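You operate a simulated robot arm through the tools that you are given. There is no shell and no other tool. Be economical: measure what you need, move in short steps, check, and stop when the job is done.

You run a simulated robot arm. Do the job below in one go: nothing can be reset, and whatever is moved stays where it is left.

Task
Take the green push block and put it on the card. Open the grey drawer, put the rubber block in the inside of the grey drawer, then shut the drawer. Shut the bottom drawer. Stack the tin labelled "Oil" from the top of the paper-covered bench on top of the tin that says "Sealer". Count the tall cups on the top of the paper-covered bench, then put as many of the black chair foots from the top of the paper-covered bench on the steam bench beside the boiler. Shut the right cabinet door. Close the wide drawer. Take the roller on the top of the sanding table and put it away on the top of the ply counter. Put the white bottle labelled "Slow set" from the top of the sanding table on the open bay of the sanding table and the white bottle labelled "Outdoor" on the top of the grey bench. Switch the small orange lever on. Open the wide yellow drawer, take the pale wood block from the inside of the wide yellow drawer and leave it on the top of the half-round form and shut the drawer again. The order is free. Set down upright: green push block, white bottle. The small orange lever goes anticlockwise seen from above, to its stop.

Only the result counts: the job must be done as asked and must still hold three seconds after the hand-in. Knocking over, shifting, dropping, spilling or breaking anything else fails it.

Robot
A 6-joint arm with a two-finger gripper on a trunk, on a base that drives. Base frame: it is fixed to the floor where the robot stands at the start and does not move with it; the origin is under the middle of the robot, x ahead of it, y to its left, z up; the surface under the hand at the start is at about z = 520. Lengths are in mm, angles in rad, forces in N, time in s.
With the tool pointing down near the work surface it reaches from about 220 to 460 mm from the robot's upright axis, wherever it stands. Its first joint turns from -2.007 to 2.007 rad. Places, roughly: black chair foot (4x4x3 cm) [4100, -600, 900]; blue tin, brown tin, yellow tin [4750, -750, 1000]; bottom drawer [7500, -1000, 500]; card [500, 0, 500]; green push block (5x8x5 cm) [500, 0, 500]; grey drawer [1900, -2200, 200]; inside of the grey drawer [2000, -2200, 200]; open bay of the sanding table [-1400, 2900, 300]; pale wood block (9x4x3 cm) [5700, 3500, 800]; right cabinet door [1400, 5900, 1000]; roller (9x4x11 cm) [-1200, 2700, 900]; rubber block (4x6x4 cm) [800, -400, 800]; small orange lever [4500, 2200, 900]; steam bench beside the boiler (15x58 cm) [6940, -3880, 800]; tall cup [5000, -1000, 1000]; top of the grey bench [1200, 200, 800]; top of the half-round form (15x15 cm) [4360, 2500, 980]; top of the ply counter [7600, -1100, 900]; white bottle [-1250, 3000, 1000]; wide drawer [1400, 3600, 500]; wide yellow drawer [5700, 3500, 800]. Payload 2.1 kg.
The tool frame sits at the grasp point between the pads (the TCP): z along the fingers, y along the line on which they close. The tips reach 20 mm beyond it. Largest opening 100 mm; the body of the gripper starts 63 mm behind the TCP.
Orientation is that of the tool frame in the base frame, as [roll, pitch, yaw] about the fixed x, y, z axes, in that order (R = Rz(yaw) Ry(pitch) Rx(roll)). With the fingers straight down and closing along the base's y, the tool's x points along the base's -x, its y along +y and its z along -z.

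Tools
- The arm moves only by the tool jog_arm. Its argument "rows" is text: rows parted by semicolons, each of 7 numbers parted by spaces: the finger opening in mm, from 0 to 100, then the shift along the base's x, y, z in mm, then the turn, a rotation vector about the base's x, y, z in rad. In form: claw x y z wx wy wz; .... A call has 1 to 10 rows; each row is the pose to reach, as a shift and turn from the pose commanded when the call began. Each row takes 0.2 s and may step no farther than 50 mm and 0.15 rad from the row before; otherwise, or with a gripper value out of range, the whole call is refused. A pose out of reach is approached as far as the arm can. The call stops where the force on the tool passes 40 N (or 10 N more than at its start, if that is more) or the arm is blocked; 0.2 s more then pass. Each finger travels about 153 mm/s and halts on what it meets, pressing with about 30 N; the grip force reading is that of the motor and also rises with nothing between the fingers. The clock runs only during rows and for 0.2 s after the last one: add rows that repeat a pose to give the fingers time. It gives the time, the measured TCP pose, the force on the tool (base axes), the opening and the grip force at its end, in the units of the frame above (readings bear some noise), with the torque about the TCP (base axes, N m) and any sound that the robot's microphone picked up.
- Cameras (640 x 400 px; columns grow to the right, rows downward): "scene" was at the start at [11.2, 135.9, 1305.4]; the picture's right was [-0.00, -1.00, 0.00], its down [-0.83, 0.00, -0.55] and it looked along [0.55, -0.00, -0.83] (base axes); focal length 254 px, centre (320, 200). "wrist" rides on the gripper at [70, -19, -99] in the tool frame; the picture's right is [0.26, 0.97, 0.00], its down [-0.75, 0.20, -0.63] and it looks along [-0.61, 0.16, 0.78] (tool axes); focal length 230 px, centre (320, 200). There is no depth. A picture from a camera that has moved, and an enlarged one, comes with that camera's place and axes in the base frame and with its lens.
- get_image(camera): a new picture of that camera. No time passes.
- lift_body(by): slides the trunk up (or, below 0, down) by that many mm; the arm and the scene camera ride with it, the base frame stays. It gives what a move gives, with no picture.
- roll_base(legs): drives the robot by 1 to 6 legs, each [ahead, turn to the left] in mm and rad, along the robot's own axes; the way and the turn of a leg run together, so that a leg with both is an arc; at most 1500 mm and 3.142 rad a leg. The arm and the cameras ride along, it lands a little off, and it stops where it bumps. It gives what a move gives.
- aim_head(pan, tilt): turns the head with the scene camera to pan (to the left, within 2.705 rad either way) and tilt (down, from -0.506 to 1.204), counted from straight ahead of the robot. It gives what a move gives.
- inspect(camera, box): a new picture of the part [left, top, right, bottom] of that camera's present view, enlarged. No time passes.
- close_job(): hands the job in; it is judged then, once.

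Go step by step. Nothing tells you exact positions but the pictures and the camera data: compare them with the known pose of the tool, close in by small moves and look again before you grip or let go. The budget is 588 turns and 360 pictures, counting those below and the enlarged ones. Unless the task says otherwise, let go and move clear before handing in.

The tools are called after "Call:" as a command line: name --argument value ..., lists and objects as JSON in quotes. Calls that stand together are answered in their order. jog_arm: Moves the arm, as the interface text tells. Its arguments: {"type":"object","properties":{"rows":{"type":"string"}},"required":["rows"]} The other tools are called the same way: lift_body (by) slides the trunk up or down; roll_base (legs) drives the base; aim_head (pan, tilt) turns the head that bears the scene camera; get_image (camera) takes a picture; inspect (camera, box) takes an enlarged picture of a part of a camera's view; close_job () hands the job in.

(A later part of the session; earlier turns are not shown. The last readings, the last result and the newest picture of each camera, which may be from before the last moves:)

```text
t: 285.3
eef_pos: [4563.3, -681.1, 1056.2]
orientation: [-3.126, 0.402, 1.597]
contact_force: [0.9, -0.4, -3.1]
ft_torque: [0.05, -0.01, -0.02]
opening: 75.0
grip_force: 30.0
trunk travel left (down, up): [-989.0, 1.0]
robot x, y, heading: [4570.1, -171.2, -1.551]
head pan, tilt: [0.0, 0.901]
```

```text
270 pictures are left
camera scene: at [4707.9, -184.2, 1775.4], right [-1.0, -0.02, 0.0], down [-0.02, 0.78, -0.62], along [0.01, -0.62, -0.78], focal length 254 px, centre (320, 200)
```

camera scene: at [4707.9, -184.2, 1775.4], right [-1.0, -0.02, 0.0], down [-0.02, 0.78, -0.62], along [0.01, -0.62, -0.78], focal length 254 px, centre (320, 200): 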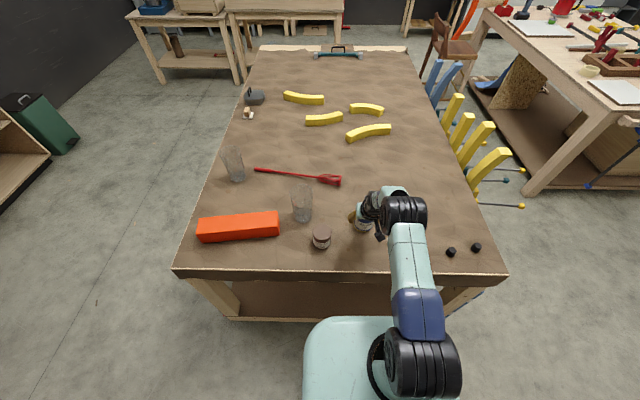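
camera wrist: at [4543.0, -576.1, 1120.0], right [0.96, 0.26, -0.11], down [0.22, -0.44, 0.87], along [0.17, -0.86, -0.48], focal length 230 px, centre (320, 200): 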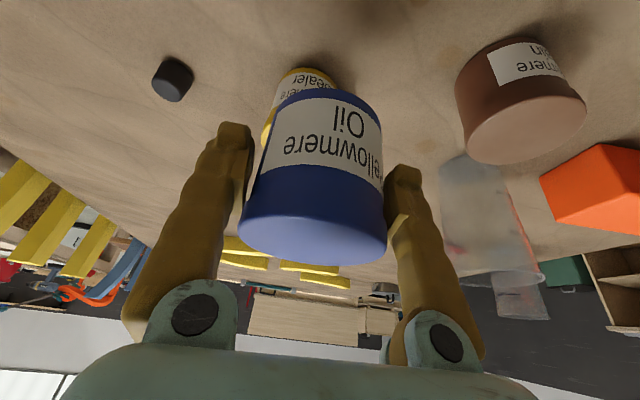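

The Sealer tin is hidden behind the held tin. I shift the hand toward -x to measure it.

Call:
jog_arm --rows "60 -40 20 0 0 0 0;60 -80 30 0 0 0 0;60 -115 40 0 0 0 0;60 -115 40 0 0 0 0"

Call:
get_image --camera "wrist"

Call:
inspect --camera "scene" --box '[280, 160, 440, 260]'

```text
t: 286.3
eef_pos: [4447.6, -636.6, 1055.2]
orientation: [-3.128, 0.401, 1.595]
contact_force: [0.7, 0.0, -2.5]
ft_torque: [0.04, -0.02, -0.02]
opening: 75.1
grip_force: 29.8
trunk travel left (down, up): [-989.0, 1.0]
robot x, y, heading: [4567.7, -170.2, -1.55]
head pan, tilt: [0.0, 0.901]
```

```text
269 pictures are left
camera wrist: at [4428.1, -534.5, 1119.1], right [0.96, 0.26, -0.11], down [0.22, -0.44, 0.87], along [0.17, -0.86, -0.48], focal length 230 px, centre (320, 200)
```

wrist: 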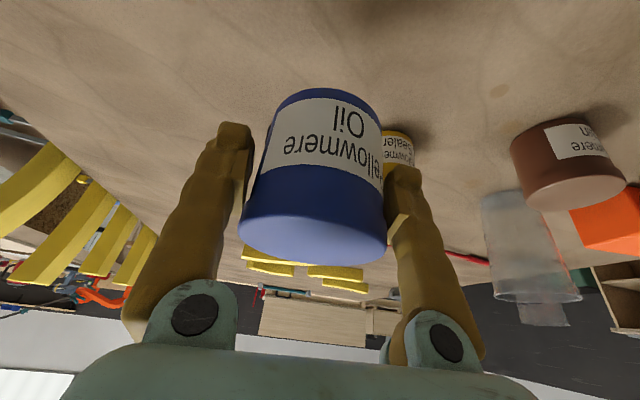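

```text
4.00 times, centred on (360, 210) of scene
camera zoom: at [4708.5, -184.0, 1775.4], right [-1.0, -0.02, 0.0], down [-0.02, 0.78, -0.62], along [0.01, -0.62, -0.78], focal length 1015 px, centre (160, 160)
```

zoom: 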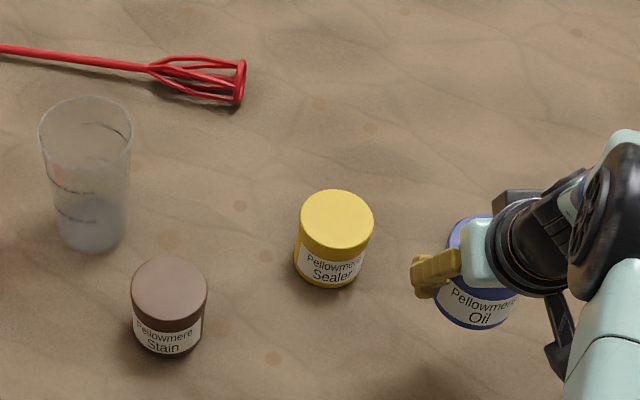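

Sealer tin refined at about (4548, -748), top near z 968, bench near 908. I drive 55 mm closer and bring the Oil tin over it.

Call:
roll_base --legs '[[55, 0]]'

Call:
jog_arm --rows "60 35 -20 0 0 0 0;60 70 -40 0 0 0 0;60 99 -56 0 0 0 0;60 99 -56 -20 0 0 0;60 99 -56 -20 0 0 0"

Call:
inspect --camera "scene" --box '[280, 140, 440, 240]'

Call:
get_image --camera "wrist"

```text
t: 287.3
eef_pos: [4447.4, -699.4, 1057.6]
orientation: [-3.123, 0.4, 1.592]
contact_force: [0.2, -1.0, -2.2]
ft_torque: [0.07, -0.05, -0.05]
opening: 74.9
grip_force: 30.3
trunk travel left (down, up): [-989.0, 1.0]
robot x, y, heading: [4569.4, -226.8, -1.55]
head pan, tilt: [0.0, 0.901]
```

```text
t: 288.5
eef_pos: [4546.0, -748.2, 1041.5]
orientation: [-3.124, 0.41, 1.594]
contact_force: [0.2, -0.2, -1.5]
ft_torque: [0.03, -0.03, 0.01]
opening: 75.0
grip_force: 29.6
trunk travel left (down, up): [-989.0, 1.0]
robot x, y, heading: [4567.5, -230.5, -1.551]
head pan, tilt: [0.0, 0.901]
```

```text
4.00 times, centred on (360, 190) of scene
camera zoom: at [4709.3, -244.5, 1775.4], right [-1.0, -0.02, 0.0], down [-0.02, 0.79, -0.62], along [0.01, -0.62, -0.79], focal length 1015 px, centre (160, 240)
```

zoom: 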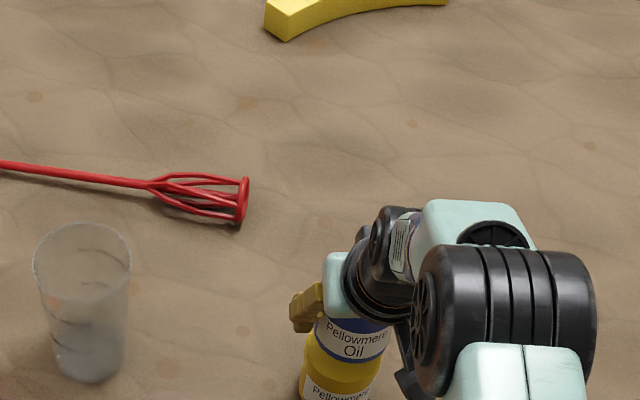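

```text
266 pictures are left
camera wrist: at [4526.6, -643.9, 1104.3], right [0.96, 0.25, -0.12], down [0.22, -0.43, 0.87], along [0.17, -0.86, -0.47], focal length 230 px, centre (320, 200)
```

wrist: 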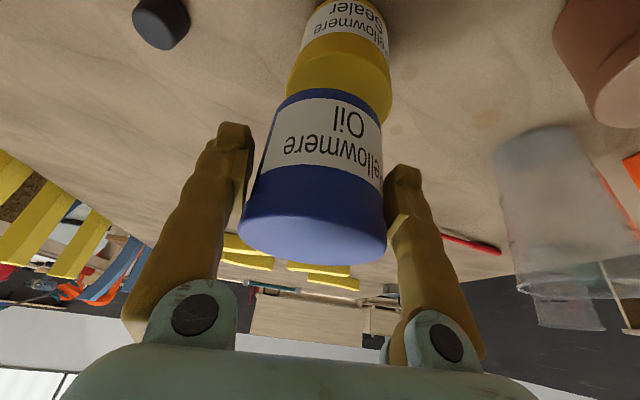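

Let me zoom both views to compare alignment precisely.

Call:
inspect --camera "scene" --box '[340, 205, 400, 265]'

Call:
inspect --camera "wrist" --box '[240, 0, 420, 130]'

```text
6.67 times, centred on (370, 235) of scene
camera zoom: at [4709.3, -244.5, 1775.4], right [-1.0, -0.02, 0.0], down [-0.02, 0.79, -0.62], along [0.01, -0.62, -0.79], focal length 1692 px, centre (-13, -33)
```

zoom: 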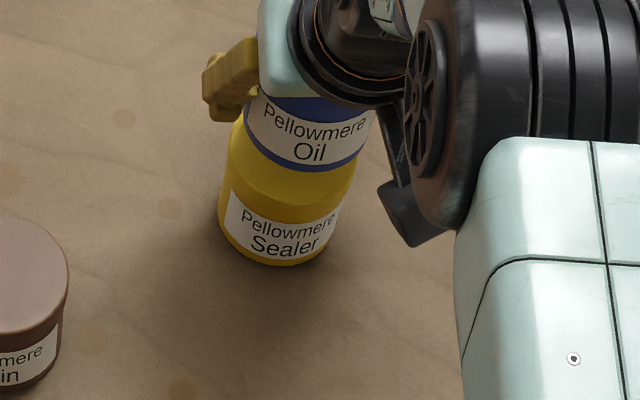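

```text
3.08 times, centred on (330, 65) of wrist
camera zoom: at [4526.6, -643.9, 1104.3], right [0.96, 0.25, -0.12], down [0.22, -0.43, 0.87], along [0.17, -0.86, -0.47], focal length 708 px, centre (289, 615)
```

zoom: 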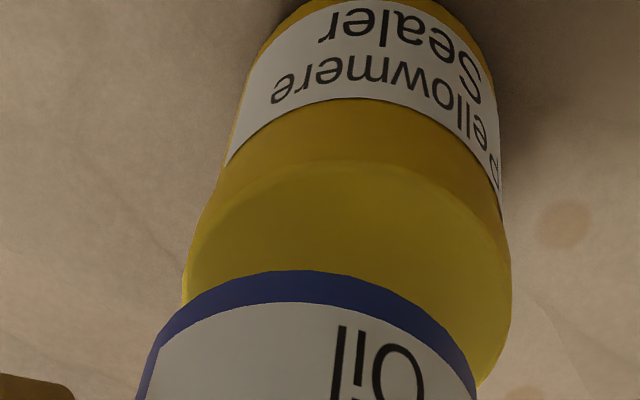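

Both views agree within a few mm. I nudge +2, -2 and lower gently until contact.

Call:
jog_arm --rows "60 2 -2 -12 0 0 0;60 2 -2 -22 0 0 0;60 2 -2 -27 0 0 0;60 2 -2 -31 0 0 0;60 2 -2 -34 0 0 0;60 2 -2 -37 0 0 0"

Call:
inspect --camera "scene" --box '[340, 205, 400, 265]'

```text
t: 289.5
eef_pos: [4548.9, -747.2, 1020.4]
orientation: [-3.122, 0.437, 1.594]
contact_force: [0.5, 6.2, 20.9]
ft_torque: [0.97, -0.1, 0.04]
opening: 75.1
grip_force: 30.1
trunk travel left (down, up): [-989.0, 1.0]
robot x, y, heading: [4571.3, -227.9, -1.545]
head pan, tilt: [0.0, 0.901]
stopped in row 5: the force on the tool passed its limit at 42 N (the readings are from after the stop); the commanded pose is now the measured one
```

```text
6.67 times, centred on (370, 235) of scene
camera zoom: at [4709.4, -230.4, 1775.6], right [-1.0, -0.02, 0.0], down [-0.02, 0.78, -0.63], along [0.01, -0.63, -0.78], focal length 1692 px, centre (-13, -33)
```

zoom: 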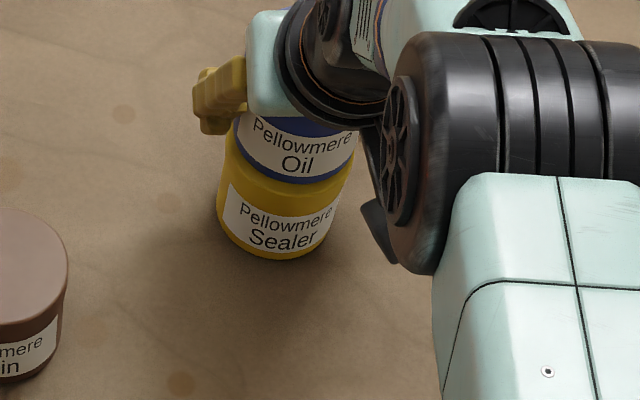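

The Oil tin is on the Sealer. I undo the tiny tilt, open the fingers, and back away along the finger direction.

Call:
jog_arm --rows "60 0 0 1 0.03 0 0;60 0 0 1 0.03 0 0"

Call:
jog_arm --rows "80 0 0 0 0 0 0;92 0 0 0 0 0 0;95 0 0 0 0 0 0;95 0 10 23 0 0 0;95 0 25 55 0 0 0;95 0 45 90 0 0 0"

Call:
get_image --camera "wrist"

```text
t: 290.1
eef_pos: [4547.6, -749.8, 1019.7]
orientation: [-3.122, 0.404, 1.596]
contact_force: [1.2, 1.8, 20.9]
ft_torque: [-0.33, -0.49, 0.03]
opening: 74.8
grip_force: 30.2
trunk travel left (down, up): [-989.0, 1.0]
robot x, y, heading: [4567.1, -228.2, -1.545]
head pan, tilt: [0.0, 0.901]
```

```text
t: 291.5
eef_pos: [4547.8, -705.3, 1106.4]
orientation: [-3.124, 0.4, 1.596]
contact_force: [-0.1, 0.2, 0.1]
ft_torque: [0.02, 0.03, -0.01]
opening: 95.1
grip_force: 0.0
trunk travel left (down, up): [-989.0, 1.0]
robot x, y, heading: [4571.6, -225.6, -1.546]
head pan, tilt: [0.0, 0.901]
```

```text
262 pictures are left
camera wrist: at [4528.7, -602.5, 1172.4], right [0.96, 0.25, -0.12], down [0.22, -0.44, 0.87], along [0.17, -0.86, -0.48], focal length 230 px, centre (320, 200)
```

wrist: 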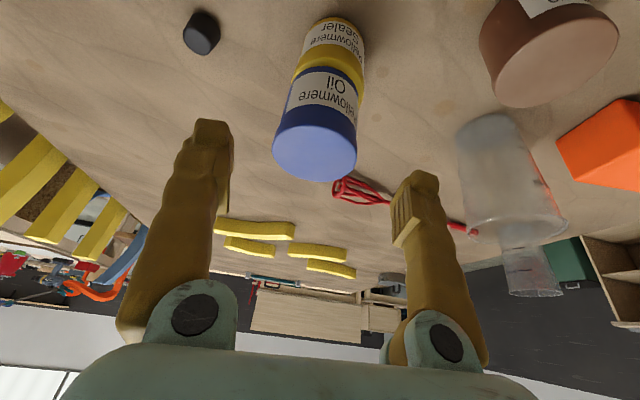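

Stacked correctly. Next the feet: I level the tool and drive to about (4190, -170) facing the bench.

Call:
jog_arm --rows "95 0 30 0 0.13 0 0;80 0 60 0 0.26 0 0;70 0 80 0 0.4 0 0;70 0 100 0 0.4 0 0"

Call:
roll_base --legs '[[-60, 0], [0, -1.6], [380, 0], [0, 1.575]]'

Call:
lift_body --by -110

Call:
get_image --camera "scene"

Call:
get_image --camera "wrist"

```text
t: 292.5
eef_pos: [4546.5, -605.3, 1107.4]
orientation: [-3.134, -0.003, 1.591]
contact_force: [0.4, 0.7, -1.1]
ft_torque: [0.02, -0.01, 0.02]
opening: 70.0
grip_force: 0.0
trunk travel left (down, up): [-989.0, 1.0]
robot x, y, heading: [4566.2, -225.0, -1.549]
head pan, tilt: [0.0, 0.901]
```

```text
t: 303.2
eef_pos: [4151.4, -546.2, 1105.6]
orientation: [-3.134, -0.003, 1.569]
contact_force: [0.5, -0.6, -0.4]
ft_torque: [-0.01, 0.0, -0.01]
opening: 70.2
grip_force: 0.0
trunk travel left (down, up): [-989.0, 1.0]
robot x, y, heading: [4182.0, -171.4, -1.575]
head pan, tilt: [0.0, 0.901]
```

```text
t: 304.6
eef_pos: [4151.8, -547.0, 996.6]
orientation: [-3.132, -0.002, 1.569]
contact_force: [0.5, -0.5, 0.4]
ft_torque: [-0.02, 0.01, 0.0]
opening: 70.2
grip_force: 0.0
trunk travel left (down, up): [-879.0, 111.0]
robot x, y, heading: [4180.1, -167.5, -1.57]
head pan, tilt: [0.0, 0.901]
```

```text
261 pictures are left
camera scene: at [4322.4, -184.3, 1665.4], right [-1.0, 0.0, 0.0], down [0.0, 0.78, -0.62], along [0.0, -0.62, -0.78], focal length 254 px, centre (320, 200)
```

scene: 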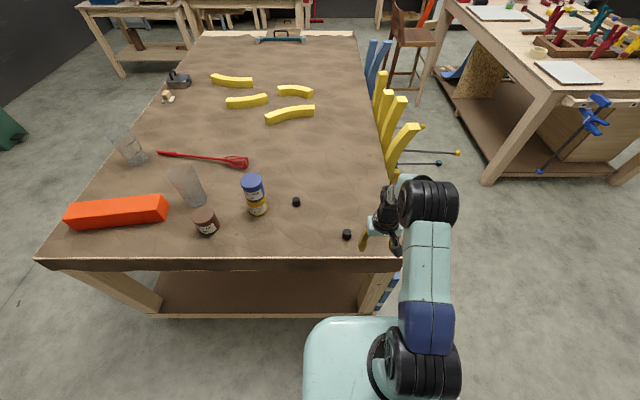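

```text
260 pictures are left
camera wrist: at [4133.9, -475.9, 1095.9], right [0.97, 0.26, -0.01], down [0.2, -0.75, 0.63], along [0.15, -0.61, -0.78], focal length 230 px, centre (320, 200)
```

wrist: 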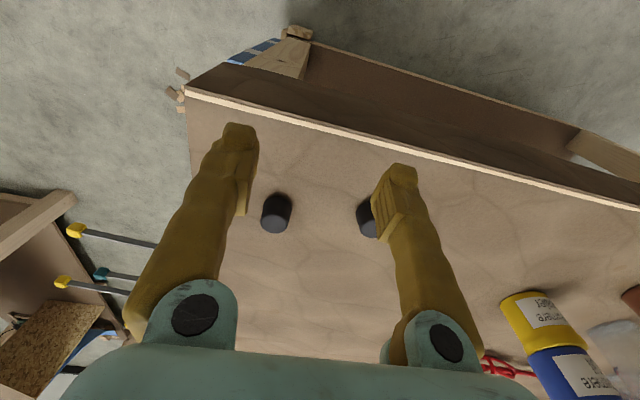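

Feet at about (4129,-637) and (4219,-619). I drive 50 mm closer and go over the first.

Call:
roll_base --legs '[[50, 0]]'

Call:
jog_arm --rows "70 -10 -20 -20 0 0 0;70 -22 -38 -30 0 0 0;70 -22 -38 -30 0 0 0"

Call:
get_image --camera "wrist"

```text
t: 305.5
eef_pos: [4151.4, -587.5, 1000.5]
orientation: [-3.133, 0.005, 1.567]
contact_force: [-0.5, 0.8, -0.3]
ft_torque: [-0.01, 0.02, 0.0]
opening: 70.0
grip_force: 0.1
trunk travel left (down, up): [-879.0, 111.0]
robot x, y, heading: [4184.1, -217.8, -1.572]
head pan, tilt: [0.0, 0.901]
```

```text
t: 306.3
eef_pos: [4130.2, -630.1, 970.0]
orientation: [-3.134, 0.002, 1.57]
contact_force: [1.0, -0.3, -0.3]
ft_torque: [-0.04, 0.0, -0.04]
opening: 69.7
grip_force: 0.0
trunk travel left (down, up): [-879.0, 111.0]
robot x, y, heading: [4182.7, -217.0, -1.573]
head pan, tilt: [0.0, 0.901]
```

```text
259 pictures are left
camera wrist: at [4112.4, -558.7, 1068.2], right [0.97, 0.26, -0.01], down [0.2, -0.75, 0.63], along [0.15, -0.61, -0.78], focal length 230 px, centre (320, 200)
```

wrist: 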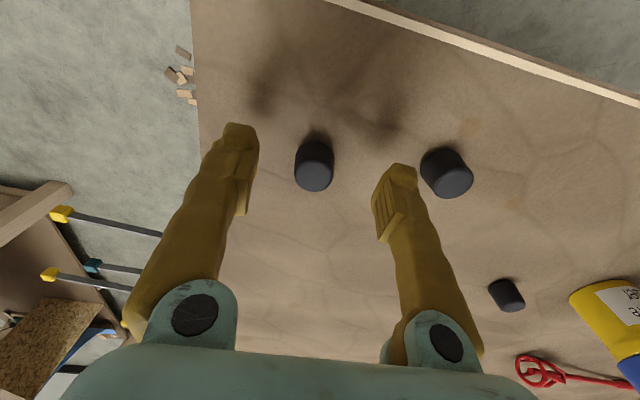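

I lower over the first foot and close.

Call:
jog_arm --rows "70 -2 -14 -10 0 0 0;70 -2 -14 -30 0 0 0;70 -2 -14 -40 0 0 0;40 -2 -14 -40 0 0 0;25 -2 -14 -40 0 0 0;25 -2 -14 -40 0 0 0"

Call:
get_image --camera "wrist"

```text
t: 307.7
eef_pos: [4126.9, -644.8, 927.0]
orientation: [-3.132, -0.001, 1.566]
contact_force: [-0.2, 0.7, -1.1]
ft_torque: [-0.04, -0.01, 0.0]
opening: 27.8
grip_force: 30.1
trunk travel left (down, up): [-879.0, 111.0]
robot x, y, heading: [4182.7, -217.9, -1.574]
head pan, tilt: [0.0, 0.901]
```

```text
258 pictures are left
camera wrist: at [4109.3, -574.5, 1027.8], right [0.97, 0.26, -0.01], down [0.2, -0.75, 0.63], along [0.15, -0.61, -0.78], focal length 230 px, centre (320, 200)
```

wrist: 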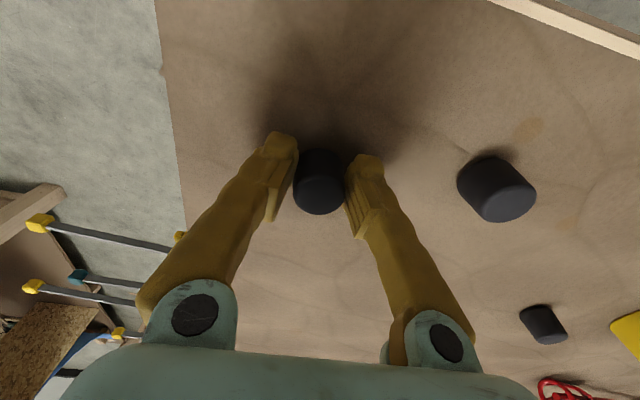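

Foot gripped. I lift, leave the bench, drive east and look south toward the steam bench.

Call:
jog_arm --rows "25 0 0 40 0 0 0;25 0 20 80 0 0 0;25 0 40 100 0 0 0"

Call:
roll_base --legs '[[-70, 0], [0, 1.572], [1500, 0], [200, 0], [0, -1.2]]'

Call:
aim_head --pan 0 --tilt 0.35

Call:
get_image --camera "scene"

```text
t: 308.5
eef_pos: [4127.0, -602.8, 1029.7]
orientation: [-3.133, 0.0, 1.568]
contact_force: [0.3, -0.4, 0.0]
ft_torque: [-0.01, 0.02, -0.02]
opening: 28.0
grip_force: 30.4
trunk travel left (down, up): [-879.0, 111.0]
robot x, y, heading: [4182.0, -215.9, -1.571]
head pan, tilt: [0.0, 0.901]
```

```text
t: 324.6
eef_pos: [5978.0, -542.4, 1028.0]
orientation: [-3.133, -0.001, 1.948]
contact_force: [-0.6, 0.8, -1.0]
ft_torque: [0.04, 0.02, 0.0]
opening: 27.7
grip_force: 29.9
trunk travel left (down, up): [-879.0, 111.0]
robot x, y, heading: [5887.4, -161.0, -1.192]
head pan, tilt: [0.0, 0.901]
```

```text
t: 325.5
eef_pos: [5977.8, -542.6, 1028.8]
orientation: [-3.131, -0.001, 1.948]
contact_force: [0.4, -0.2, -0.6]
ft_torque: [-0.01, -0.03, 0.01]
opening: 27.6
grip_force: 30.0
trunk travel left (down, up): [-879.0, 111.0]
robot x, y, heading: [5887.4, -166.1, -1.195]
head pan, tilt: [0.0, 0.351]
```

```text
257 pictures are left
camera scene: at [6029.3, -143.8, 1712.9], right [-0.93, -0.37, 0.0], down [-0.13, 0.32, -0.94], along [0.35, -0.87, -0.34], focal length 254 px, centre (320, 200)
```

scene: 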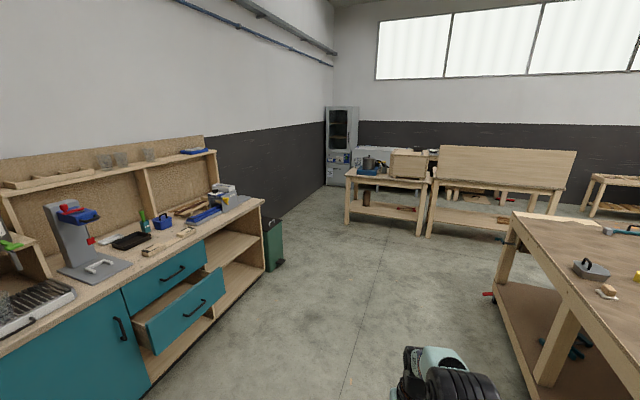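

The teal cabinet on the left is the ply counter (its bottom teal drawer is open). The table with the pot in the distance should be the steam bench; I zoom in.

Call:
inspect --camera "scene" --box '[310, 90, 470, 250]'

```text
2.50 times, centred on (390, 170) of scene
camera zoom: at [6029.3, -143.8, 1712.9], right [-0.93, -0.37, 0.0], down [-0.13, 0.32, -0.94], along [0.35, -0.87, -0.34], focal length 635 px, centre (145, 275)
```

zoom: 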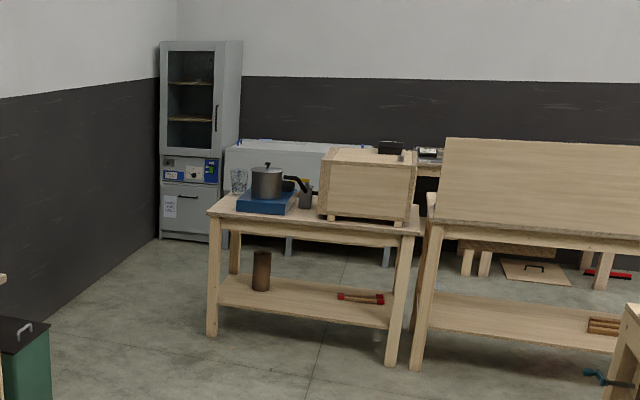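

The steam bench's top is about z 795, front edge y ≈ -3645, with free strip at its left end. I drive toward it and stop short.

Call:
roll_base --legs '[[0, -0.045], [1500, 0], [1500, 0], [100, 0], [0, -0.331]]'

Call:
aim_head --pan 0 --tilt 0.7

Call:
get_image --camera "scene"

```text
t: 342.4
eef_pos: [6888.1, -3523.3, 1029.6]
orientation: [-3.134, -0.001, 1.58]
contact_force: [1.1, -0.6, -0.7]
ft_torque: [0.05, -0.03, -0.02]
opening: 27.4
grip_force: 30.3
trunk travel left (down, up): [-879.0, 111.0]
robot x, y, heading: [6932.5, -3135.6, -1.562]
head pan, tilt: [0.0, 0.351]
```

```text
t: 343.2
eef_pos: [6885.6, -3522.0, 1029.4]
orientation: [-3.132, 0.001, 1.581]
contact_force: [0.4, -0.3, 0.0]
ft_torque: [-0.01, 0.01, -0.01]
opening: 27.4
grip_force: 30.3
trunk travel left (down, up): [-879.0, 111.0]
robot x, y, heading: [6937.1, -3134.6, -1.561]
head pan, tilt: [0.0, 0.7]
```

```text
255 pictures are left
camera scene: at [7077.2, -3158.3, 1681.7], right [-1.0, -0.01, 0.0], down [-0.01, 0.64, -0.77], along [0.01, -0.77, -0.64], focal length 254 px, centre (320, 200)
```

scene: 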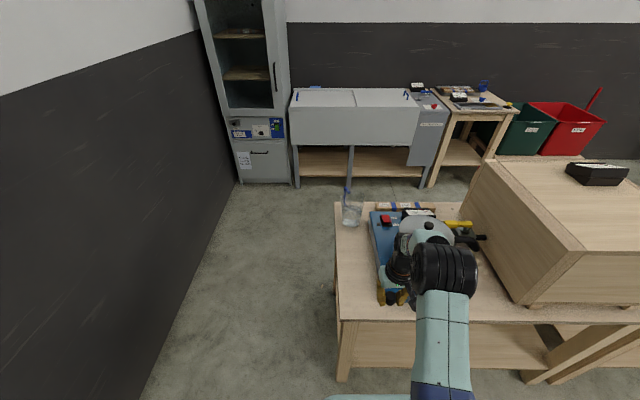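

The free strip is x 6855–7005 at the table's left end, beside the stove. I shift the hand left, lower the trunk, and drive up to it.

Call:
jog_arm --rows "25 30 0 0 0 0 0;25 62 0 0 0 0 0"

Call:
lift_body --by -110

Call:
roll_base --legs '[[155, 0]]'

Call:
get_image --camera "wrist"

```text
t: 343.8
eef_pos: [6949.1, -3521.6, 1029.3]
orientation: [-3.131, -0.001, 1.579]
contact_force: [0.0, -0.6, 0.7]
ft_torque: [-0.01, -0.01, 0.02]
opening: 27.2
grip_force: 29.5
trunk travel left (down, up): [-879.0, 111.0]
robot x, y, heading: [6936.1, -3137.2, -1.556]
head pan, tilt: [0.0, 0.7]
```

```text
t: 345.2
eef_pos: [6948.4, -3521.2, 919.6]
orientation: [-3.132, 0.001, 1.58]
contact_force: [0.6, 0.1, 0.0]
ft_torque: [0.01, -0.01, 0.0]
opening: 27.4
grip_force: 29.7
trunk travel left (down, up): [-769.0, 221.0]
robot x, y, heading: [6939.0, -3132.4, -1.564]
head pan, tilt: [0.0, 0.7]
```

```text
t: 346.6
eef_pos: [6950.2, -3674.2, 920.7]
orientation: [-3.133, 0.0, 1.58]
contact_force: [-0.2, 1.4, -0.2]
ft_torque: [-0.02, -0.01, 0.03]
opening: 27.3
grip_force: 30.4
trunk travel left (down, up): [-769.0, 221.0]
robot x, y, heading: [6938.6, -3290.7, -1.561]
head pan, tilt: [0.0, 0.7]
```

```text
254 pictures are left
camera wrist: at [6930.8, -3603.9, 1018.7], right [0.96, 0.27, -0.01], down [0.21, -0.75, 0.63], along [0.16, -0.61, -0.78], focal length 230 px, centre (320, 200)
```

wrist: 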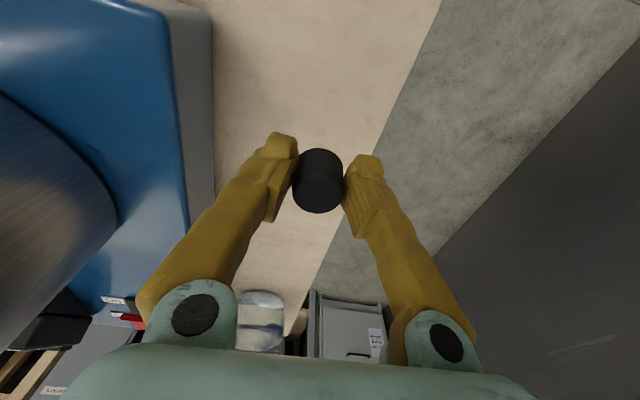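

I move over the strip to (6942, -3745) and lower until contact.

Call:
jog_arm --rows "25 -4 -35 -20 0 0 0;25 -8 -70 -50 0 0 0;25 -8 -70 -80 0 0 0;25 -8 -70 -93 0 0 0;25 -8 -70 -99 0 0 0;25 -8 -70 -104 0 0 0;25 -8 -70 -109 0 0 0;25 -8 -70 -114 0 0 0;25 -8 -70 -119 0 0 0"

Call:
get_image --camera "wrist"

```text
t: 347.9
eef_pos: [6941.0, -3744.7, 827.1]
orientation: [-3.132, 0.018, 1.579]
contact_force: [-0.4, 10.1, 24.7]
ft_torque: [0.28, -0.09, 0.02]
opening: 26.9
grip_force: 30.2
trunk travel left (down, up): [-769.0, 221.0]
robot x, y, heading: [6939.1, -3286.4, -1.557]
head pan, tilt: [0.0, 0.7]
stopped in row 6: the force on the tool passed its limit at 47 N (the readings are from after the stop); the commanded pose is now the measured one
```

```text
253 pictures are left
camera wrist: at [6923.5, -3672.4, 925.6], right [0.96, 0.27, -0.01], down [0.21, -0.74, 0.64], along [0.16, -0.62, -0.77], focal length 230 px, centre (320, 200)
```

wrist: 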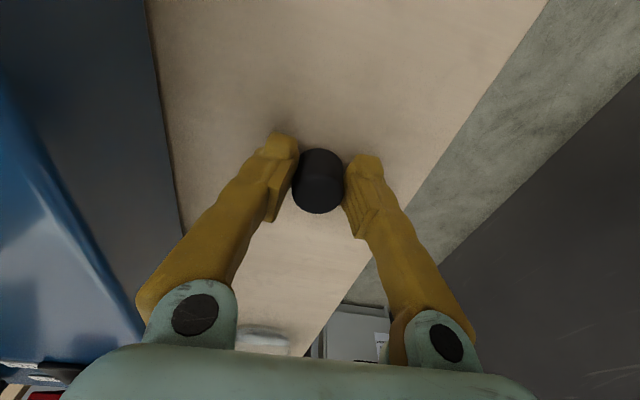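

On the surface. I release and rise.

Call:
jog_arm --rows "30 0 0 1 0 0 0;38 0 0 1 0 0 0;50 0 0 2 0 0 0;50 0 0 30 0 0 0;50 0 10 80 0 0 0;50 0 40 120 0 0 0"

Call:
get_image --camera "wrist"

```text
refused: row 5 steps farther than a row can; nothing moved
```

```text
252 pictures are left
camera wrist: at [6923.5, -3672.4, 925.6], right [0.96, 0.27, -0.01], down [0.21, -0.74, 0.64], along [0.16, -0.62, -0.77], focal length 230 px, centre (320, 200)
```

wrist: 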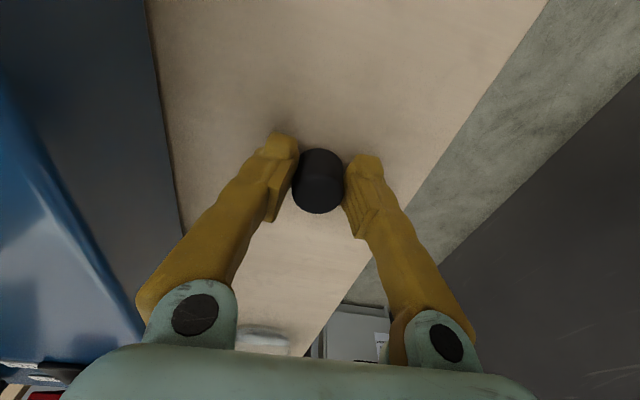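

The step was too long; I repeat with shorter ones.

Call:
jog_arm --rows "30 0 0 1 0 0 0;38 0 0 1 0 0 0;50 0 0 2 0 0 0;50 0 0 30 0 0 0;50 0 10 75 0 0 0;50 0 35 115 0 0 0"

Call:
get_image --camera "wrist"

```text
t: 349.3
eef_pos: [6941.0, -3713.2, 940.2]
orientation: [-3.133, 0.013, 1.582]
contact_force: [-0.6, -0.2, -0.2]
ft_torque: [-0.01, 0.04, -0.03]
opening: 49.6
grip_force: 0.0
trunk travel left (down, up): [-769.0, 221.0]
robot x, y, heading: [6941.1, -3286.9, -1.558]
head pan, tilt: [0.0, 0.7]
```

```text
251 pictures are left
camera wrist: at [6923.2, -3641.3, 1037.8], right [0.96, 0.27, -0.01], down [0.21, -0.74, 0.64], along [0.16, -0.62, -0.77], focal length 230 px, centre (320, 200)
```

wrist: 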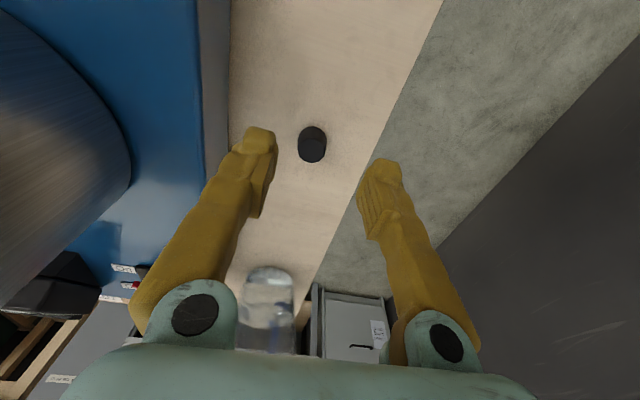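

Foot one is placed. I go back for the second foot at about (4219, -619).

Call:
roll_base --legs '[[-150, 0], [0, -2.818], [1500, 0], [1500, 0], [160, 0]]'

Call:
lift_body --by 110

```text
t: 372.2
eef_pos: [5794.8, 217.6, 940.5]
orientation: [-3.133, 0.013, -1.247]
contact_force: [0.1, -0.2, -0.4]
ft_torque: [0.02, -0.02, 0.0]
opening: 50.3
grip_force: 0.0
trunk travel left (down, up): [-769.0, 221.0]
robot x, y, heading: [5933.0, -186.6, 1.9]
head pan, tilt: [0.0, 0.7]
```

```text
t: 373.6
eef_pos: [5794.6, 219.6, 1048.5]
orientation: [-3.131, 0.012, -1.248]
contact_force: [-0.4, -1.1, 0.3]
ft_torque: [0.02, -0.02, 0.01]
opening: 50.0
grip_force: 0.1
trunk travel left (down, up): [-879.0, 111.0]
robot x, y, heading: [5926.5, -182.3, 1.898]
head pan, tilt: [0.0, 0.7]
```

Call:
roll_base --legs '[[0, 1.229], [1500, 0], [210, 0], [0, 1.585]]'

Call:
get_image --camera "wrist"

```text
t: 389.2
eef_pos: [4200.5, -610.9, 1048.5]
orientation: [-3.134, 0.012, 1.561]
contact_force: [0.4, 0.7, 0.3]
ft_torque: [0.02, 0.03, 0.02]
opening: 49.8
grip_force: 0.1
trunk travel left (down, up): [-879.0, 111.0]
robot x, y, heading: [4208.0, -184.4, -1.577]
head pan, tilt: [0.0, 0.7]
```

```text
250 pictures are left
camera wrist: at [4182.9, -538.7, 1147.0], right [0.97, 0.25, -0.01], down [0.2, -0.75, 0.64], along [0.15, -0.62, -0.77], focal length 230 px, centre (320, 200)
```

wrist: 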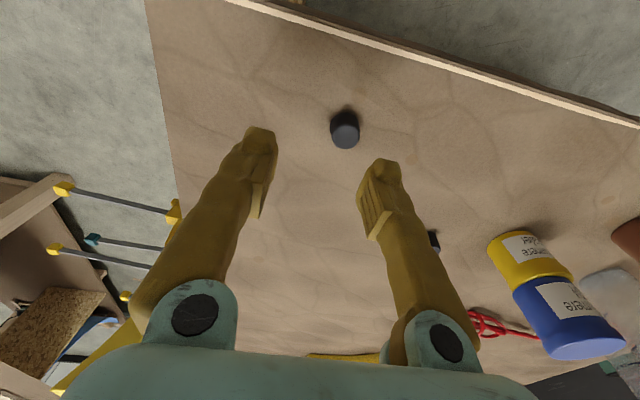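

Foot two at about (4228, -623). I move over it.

Call:
jog_arm --rows "60 15 -6 -30 0 0 0;65 28 -12 -60 0 0 0;65 28 -12 -85 0 0 0;65 28 -12 -85 0 0 0"

Call:
get_image --camera "wrist"

```text
t: 390.2
eef_pos: [4228.4, -621.3, 964.8]
orientation: [-3.135, 0.011, 1.56]
contact_force: [-0.1, 0.1, -1.1]
ft_torque: [-0.02, -0.02, -0.03]
opening: 64.8
grip_force: 0.0
trunk travel left (down, up): [-879.0, 111.0]
robot x, y, heading: [4204.2, -188.7, -1.585]
head pan, tilt: [0.0, 0.7]
```

```text
249 pictures are left
camera wrist: at [4212.5, -549.5, 1061.7], right [0.97, 0.25, -0.01], down [0.2, -0.75, 0.64], along [0.15, -0.62, -0.77], focal length 230 px, centre (320, 200)
```

wrist: 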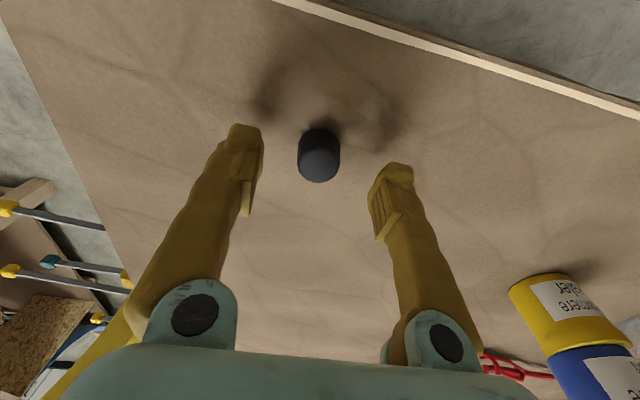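

Call:
jog_arm --rows "65 1 -4 -15 0 0 0;65 1 -4 -30 0 0 0;65 1 -4 -37 0 0 0;40 1 -4 -37 0 0 0;20 1 -4 -37 0 0 0;20 1 -4 -37 0 0 0"

Call:
jog_arm --rows "20 0 0 40 0 0 0;20 0 20 85 0 0 0;20 0 40 110 0 0 0"

Call:
get_image --camera "wrist"

```text
t: 391.6
eef_pos: [4230.7, -625.4, 927.7]
orientation: [-3.133, 0.013, 1.561]
contact_force: [0.0, 0.6, -1.3]
ft_torque: [-0.01, 0.0, 0.0]
opening: 27.7
grip_force: 30.0
trunk travel left (down, up): [-879.0, 111.0]
robot x, y, heading: [4206.5, -187.2, -1.579]
head pan, tilt: [0.0, 0.7]
```

```text
t: 392.4
eef_pos: [4231.0, -586.7, 1037.2]
orientation: [-3.133, 0.012, 1.561]
contact_force: [0.0, 0.3, 0.2]
ft_torque: [0.01, 0.02, 0.01]
opening: 27.6
grip_force: 30.5
trunk travel left (down, up): [-879.0, 111.0]
robot x, y, heading: [4204.5, -185.9, -1.576]
head pan, tilt: [0.0, 0.7]
```

```text
248 pictures are left
camera wrist: at [4212.8, -513.6, 1135.0], right [0.97, 0.25, -0.01], down [0.2, -0.75, 0.64], along [0.15, -0.62, -0.77], focal length 230 px, centre (320, 200)
```

wrist: 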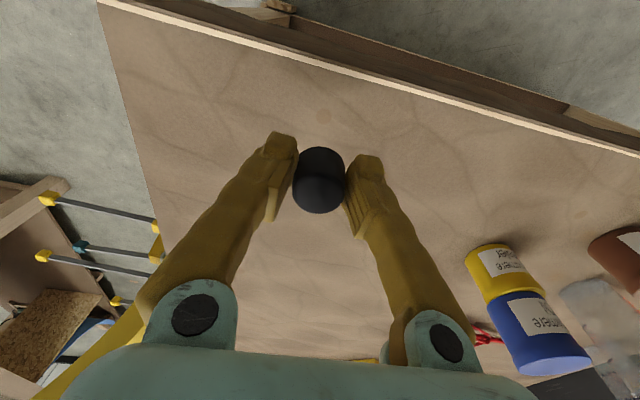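

Second foot gripped. I drive back to the steam bench.

Call:
roll_base --legs '[[-40, 0], [0, 1.577], [1500, 0], [200, 0], [0, -1.238]]'

```text
t: 408.5
eef_pos: [6054.6, -517.9, 1036.4]
orientation: [-3.133, 0.013, 1.884]
contact_force: [0.6, 1.1, -0.3]
ft_torque: [0.02, 0.01, 0.0]
opening: 27.5
grip_force: 30.0
trunk travel left (down, up): [-879.0, 111.0]
robot x, y, heading: [5901.7, -146.3, -1.255]
head pan, tilt: [0.0, 0.7]
```

Call:
roll_base --legs '[[0, 0.018], [1500, 0], [1500, 0], [165, 0], [0, -0.334]]'

Call:
lift_body --by -110

Call:
get_image --camera "scene"

```text
t: 425.8
eef_pos: [6967.2, -3617.5, 1036.2]
orientation: [-3.133, 0.012, 1.534]
contact_force: [-0.5, -0.2, -0.4]
ft_torque: [0.03, -0.01, 0.02]
opening: 27.3
grip_force: 29.8
trunk travel left (down, up): [-879.0, 111.0]
robot x, y, heading: [6955.1, -3218.0, -1.6]
head pan, tilt: [0.0, 0.7]
```

```text
t: 427.2
eef_pos: [6966.7, -3617.7, 926.7]
orientation: [-3.133, 0.011, 1.534]
contact_force: [0.4, 0.5, 0.5]
ft_torque: [0.0, -0.02, 0.01]
opening: 27.3
grip_force: 29.9
trunk travel left (down, up): [-769.0, 221.0]
robot x, y, heading: [6952.0, -3217.1, -1.601]
head pan, tilt: [0.0, 0.7]
```

```text
247 pictures are left
camera scene: at [7091.6, -3245.8, 1571.6], right [-1.0, 0.03, 0.0], down [0.02, 0.64, -0.76], along [-0.03, -0.76, -0.64], focal length 254 px, centre (320, 200)
```

scene: 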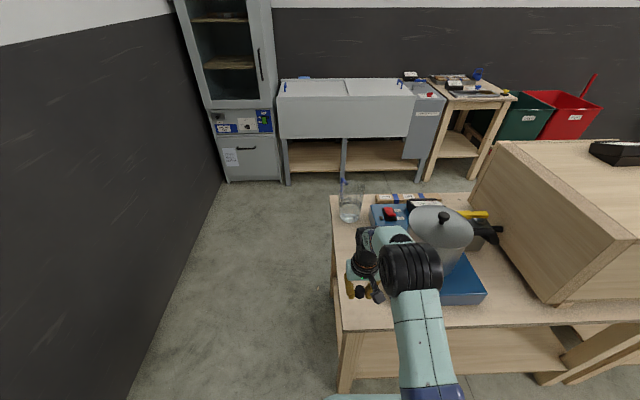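

I lower the second foot at about (6950, -3668), 77 mm in front of the first.

Call:
jog_arm --rows "20 -9 -25 -20 0 0 0;20 -17 -50 -50 0 0 0;20 -17 -50 -80 0 0 0;20 -17 -50 -92 0 0 0;20 -17 -50 -97 0 0 0;20 -17 -50 -101 0 0 0;20 -17 -50 -105 0 0 0;20 -17 -50 -110 0 0 0"

Call:
get_image --camera "wrist"

```text
t: 428.8
eef_pos: [6949.2, -3668.3, 827.4]
orientation: [-3.135, 0.029, 1.536]
contact_force: [-0.3, 7.3, 21.8]
ft_torque: [0.28, 0.0, -0.01]
opening: 27.3
grip_force: 30.2
trunk travel left (down, up): [-769.0, 221.0]
robot x, y, heading: [6949.5, -3217.2, -1.603]
head pan, tilt: [0.0, 0.7]
stopped in row 8: the force on the tool passed its limit at 47 N (the readings are from after the stop); the commanded pose is now the measured one
```

```text
246 pictures are left
camera wrist: at [6934.7, -3593.8, 924.6], right [0.97, 0.22, -0.01], down [0.18, -0.74, 0.65], along [0.13, -0.64, -0.76], focal length 230 px, centre (320, 200)
```

wrist: 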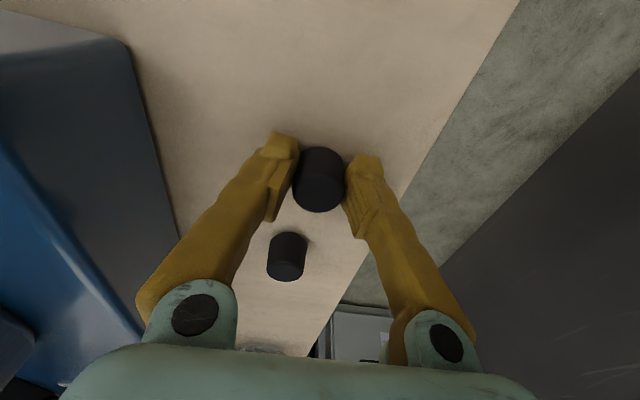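

Call:
jog_arm --rows "30 0 0 1 0 0 0;38 0 0 1 0 0 0;50 0 0 2 0 0 0;50 0 0 30 0 0 0;50 0 10 75 0 0 0;50 0 35 115 0 0 0"

Call:
get_image --camera "wrist"

```text
t: 430.2
eef_pos: [6947.0, -3633.3, 939.7]
orientation: [-3.136, 0.025, 1.536]
contact_force: [-0.9, -0.6, 0.9]
ft_torque: [0.0, -0.01, -0.01]
opening: 49.9
grip_force: 0.1
trunk travel left (down, up): [-769.0, 221.0]
robot x, y, heading: [6950.5, -3213.7, -1.606]
head pan, tilt: [0.0, 0.7]
```

```text
245 pictures are left
camera wrist: at [6931.6, -3559.7, 1038.0], right [0.97, 0.22, -0.01], down [0.18, -0.74, 0.65], along [0.13, -0.63, -0.76], focal length 230 px, centre (320, 200)
```

wrist: 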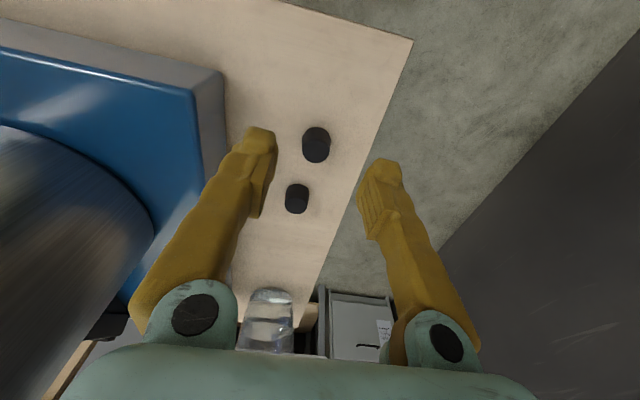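

Both feet are placed. Next I drive to the ply counter to shut its bottom drawer.

Call:
roll_base --legs '[[-150, 0], [0, -3.0], [1500, 0], [425, 0], [0, -1.677]]'

Call:
aim_head --pan 0 --tilt 0.7

Call:
get_image --camera "scene"

```text
t: 452.0
eef_pos: [7327.0, -1185.3, 940.1]
orientation: [-3.134, 0.023, 3.055]
contact_force: [0.0, -0.3, 0.7]
ft_torque: [0.01, 0.01, -0.02]
opening: 50.1
grip_force: 0.1
trunk travel left (down, up): [-769.0, 221.0]
robot x, y, heading: [6908.9, -1162.0, -0.083]
head pan, tilt: [0.0, 0.7]
```

```text
t: 452.6
eef_pos: [7326.6, -1185.5, 939.5]
orientation: [-3.134, 0.023, 3.055]
contact_force: [-0.4, 0.1, 0.3]
ft_torque: [0.0, 0.01, -0.01]
opening: 50.0
grip_force: 0.1
trunk travel left (down, up): [-769.0, 221.0]
robot x, y, heading: [6908.9, -1162.4, -0.083]
head pan, tilt: [0.0, 0.7]
```

```text
244 pictures are left
camera scene: at [6945.3, -1023.5, 1571.6], right [-0.08, -1.0, 0.0], down [-0.64, 0.05, -0.76], along [0.76, -0.06, -0.64], focal length 254 px, centre (320, 200)
```

scene: 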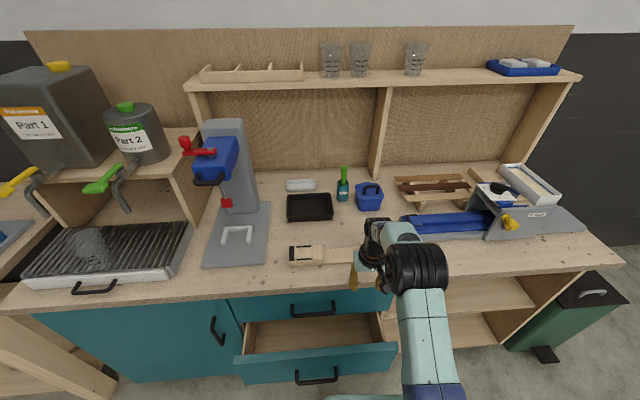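

The open bottom drawer's face is at about x 7290, handle near y -1035. I back off, square up, lower, and lean closed fingertips forward to push it well right of the handle (y ≈ -1150).

Call:
roll_base --legs '[[-260, 0], [0, 0.083]]'

Call:
lift_body --by -280

Call:
jog_arm --rows "20 0 0 -30 0 -0.1 0;0 0 0 -60 0 -0.2 0;0 0 0 -90 0 -0.3 0;0 0 0 -110 0 -0.4 0;0 0 0 -110 0 -0.4 0"

Call:
get_image --camera "scene"

Call:
get_image --camera "wrist"

```text
t: 455.0
eef_pos: [7069.3, -1130.3, 938.9]
orientation: [-3.134, 0.023, 3.141]
contact_force: [0.0, 0.0, 0.4]
ft_torque: [-0.02, 0.02, 0.0]
opening: 50.0
grip_force: 0.1
trunk travel left (down, up): [-769.0, 221.0]
robot x, y, heading: [6654.3, -1143.8, -0.001]
head pan, tilt: [0.0, 0.7]
```

```text
t: 457.8
eef_pos: [7068.9, -1129.6, 658.4]
orientation: [-3.134, 0.021, 3.139]
contact_force: [0.3, 0.1, 0.3]
ft_torque: [-0.02, 0.01, 0.02]
opening: 50.0
grip_force: 0.1
trunk travel left (down, up): [-489.0, 501.0]
robot x, y, heading: [6651.0, -1137.1, -0.002]
head pan, tilt: [0.0, 0.7]
```

```text
t: 459.0
eef_pos: [7068.4, -1130.5, 550.8]
orientation: [-3.134, 0.425, -3.141]
contact_force: [-0.4, -0.2, -0.7]
ft_torque: [0.01, -0.02, 0.02]
opening: 0.0
grip_force: 29.6
out of reach, approached as far as the arm can: row 3
trunk travel left (down, up): [-489.0, 501.0]
robot x, y, heading: [6650.7, -1136.1, -0.001]
head pan, tilt: [0.0, 0.7]
```

```text
243 pictures are left
camera scene: at [6675.7, -999.7, 1291.6], right [0.0, -1.0, 0.0], down [-0.64, 0.0, -0.77], along [0.77, 0.0, -0.64], focal length 254 px, centre (320, 200)
```

scene: 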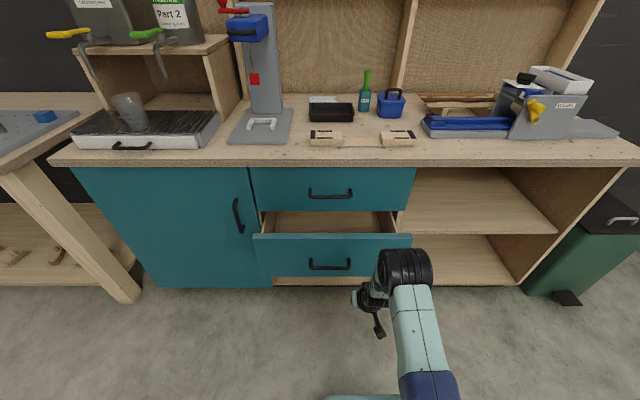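

```text
242 pictures are left
camera wrist: at [6964.1, -1148.0, 612.3], right [-0.23, 0.97, -0.11], down [0.43, 0.2, 0.88], along [0.87, 0.16, -0.46], focal length 230 px, centre (320, 200)
```

wrist: 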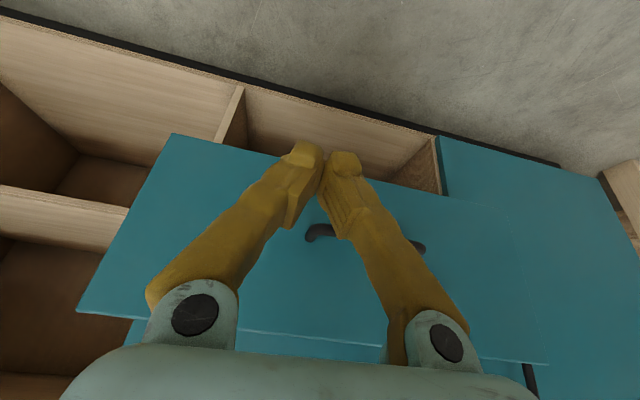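

Fingers are aligned above-right of the handle. I drive forward to push the drawer in.

Call:
roll_base --legs '[[290, 0]]'

Call:
roll_base --legs '[[60, 0]]'

Call:
get_image --camera "scene"

```text
t: 461.0
eef_pos: [7359.0, -1133.4, 550.6]
orientation: [-3.136, 0.42, 3.134]
contact_force: [0.4, 0.2, 0.3]
ft_torque: [0.02, -0.03, -0.02]
opening: 0.1
grip_force: 29.2
trunk travel left (down, up): [-489.0, 501.0]
robot x, y, heading: [6936.5, -1140.4, -0.0]
head pan, tilt: [0.0, 0.7]
```

```text
t: 461.8
eef_pos: [7364.8, -1133.3, 545.5]
orientation: [-3.134, 0.387, 3.136]
contact_force: [-9.8, 0.5, 1.9]
ft_torque: [0.04, 0.03, 0.03]
opening: 6.1
grip_force: 29.7
trunk travel left (down, up): [-489.0, 501.0]
robot x, y, heading: [6957.2, -1142.9, -0.006]
head pan, tilt: [0.0, 0.7]
stopped in leg 1: the force on the tool passed its limit at 82 N (the readings are from after the stop); the commanded pose is now the measured one
```

```text
241 pictures are left
camera scene: at [6982.2, -1000.3, 1291.5], right [0.0, -1.0, 0.0], down [-0.64, 0.0, -0.77], along [0.77, 0.0, -0.64], focal length 254 px, centre (320, 200)
```

scene: 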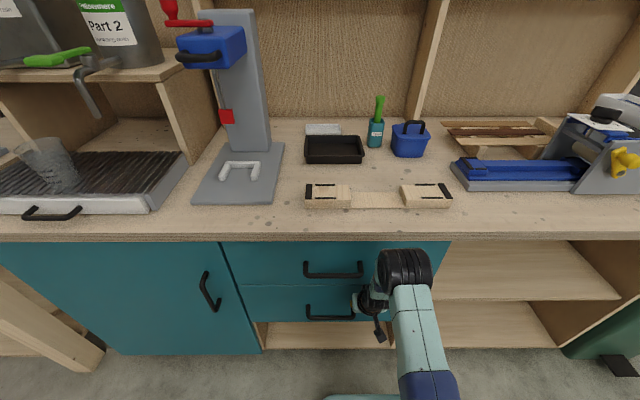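

Call:
inspect --camera "scene" --box '[210, 230, 410, 355]'

Call:
get_image --camera "wrist"

```text
3.20 times, centred on (310, 292) of scene
camera zoom: at [6982.2, -1000.3, 1291.5], right [0.0, -1.0, 0.0], down [-0.64, 0.0, -0.77], along [0.77, 0.0, -0.64], focal length 812 px, centre (352, -96)
```

zoom: 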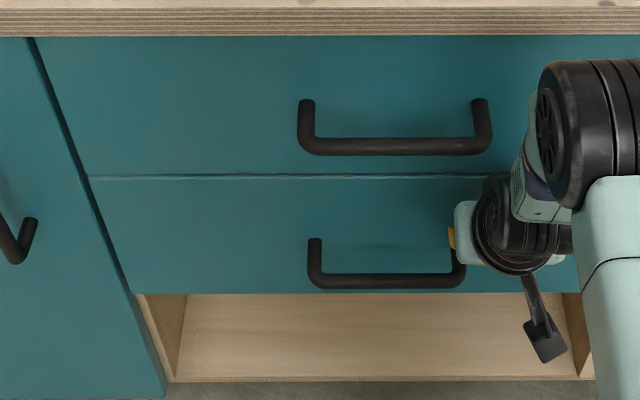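

```text
239 pictures are left
camera wrist: at [7262.6, -1150.0, 611.5], right [-0.23, 0.97, -0.1], down [0.46, 0.2, 0.87], along [0.86, 0.15, -0.49], focal length 230 px, centre (320, 200)
```

wrist: 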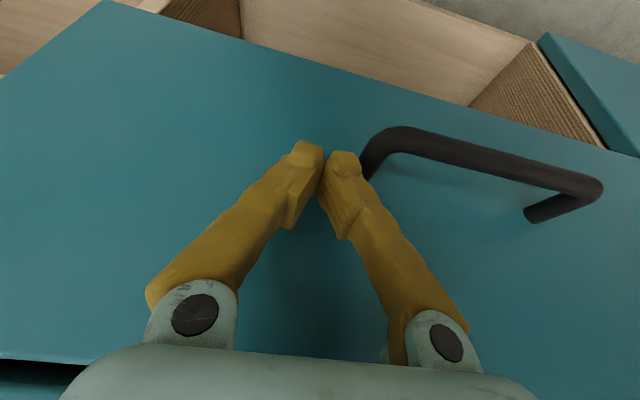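

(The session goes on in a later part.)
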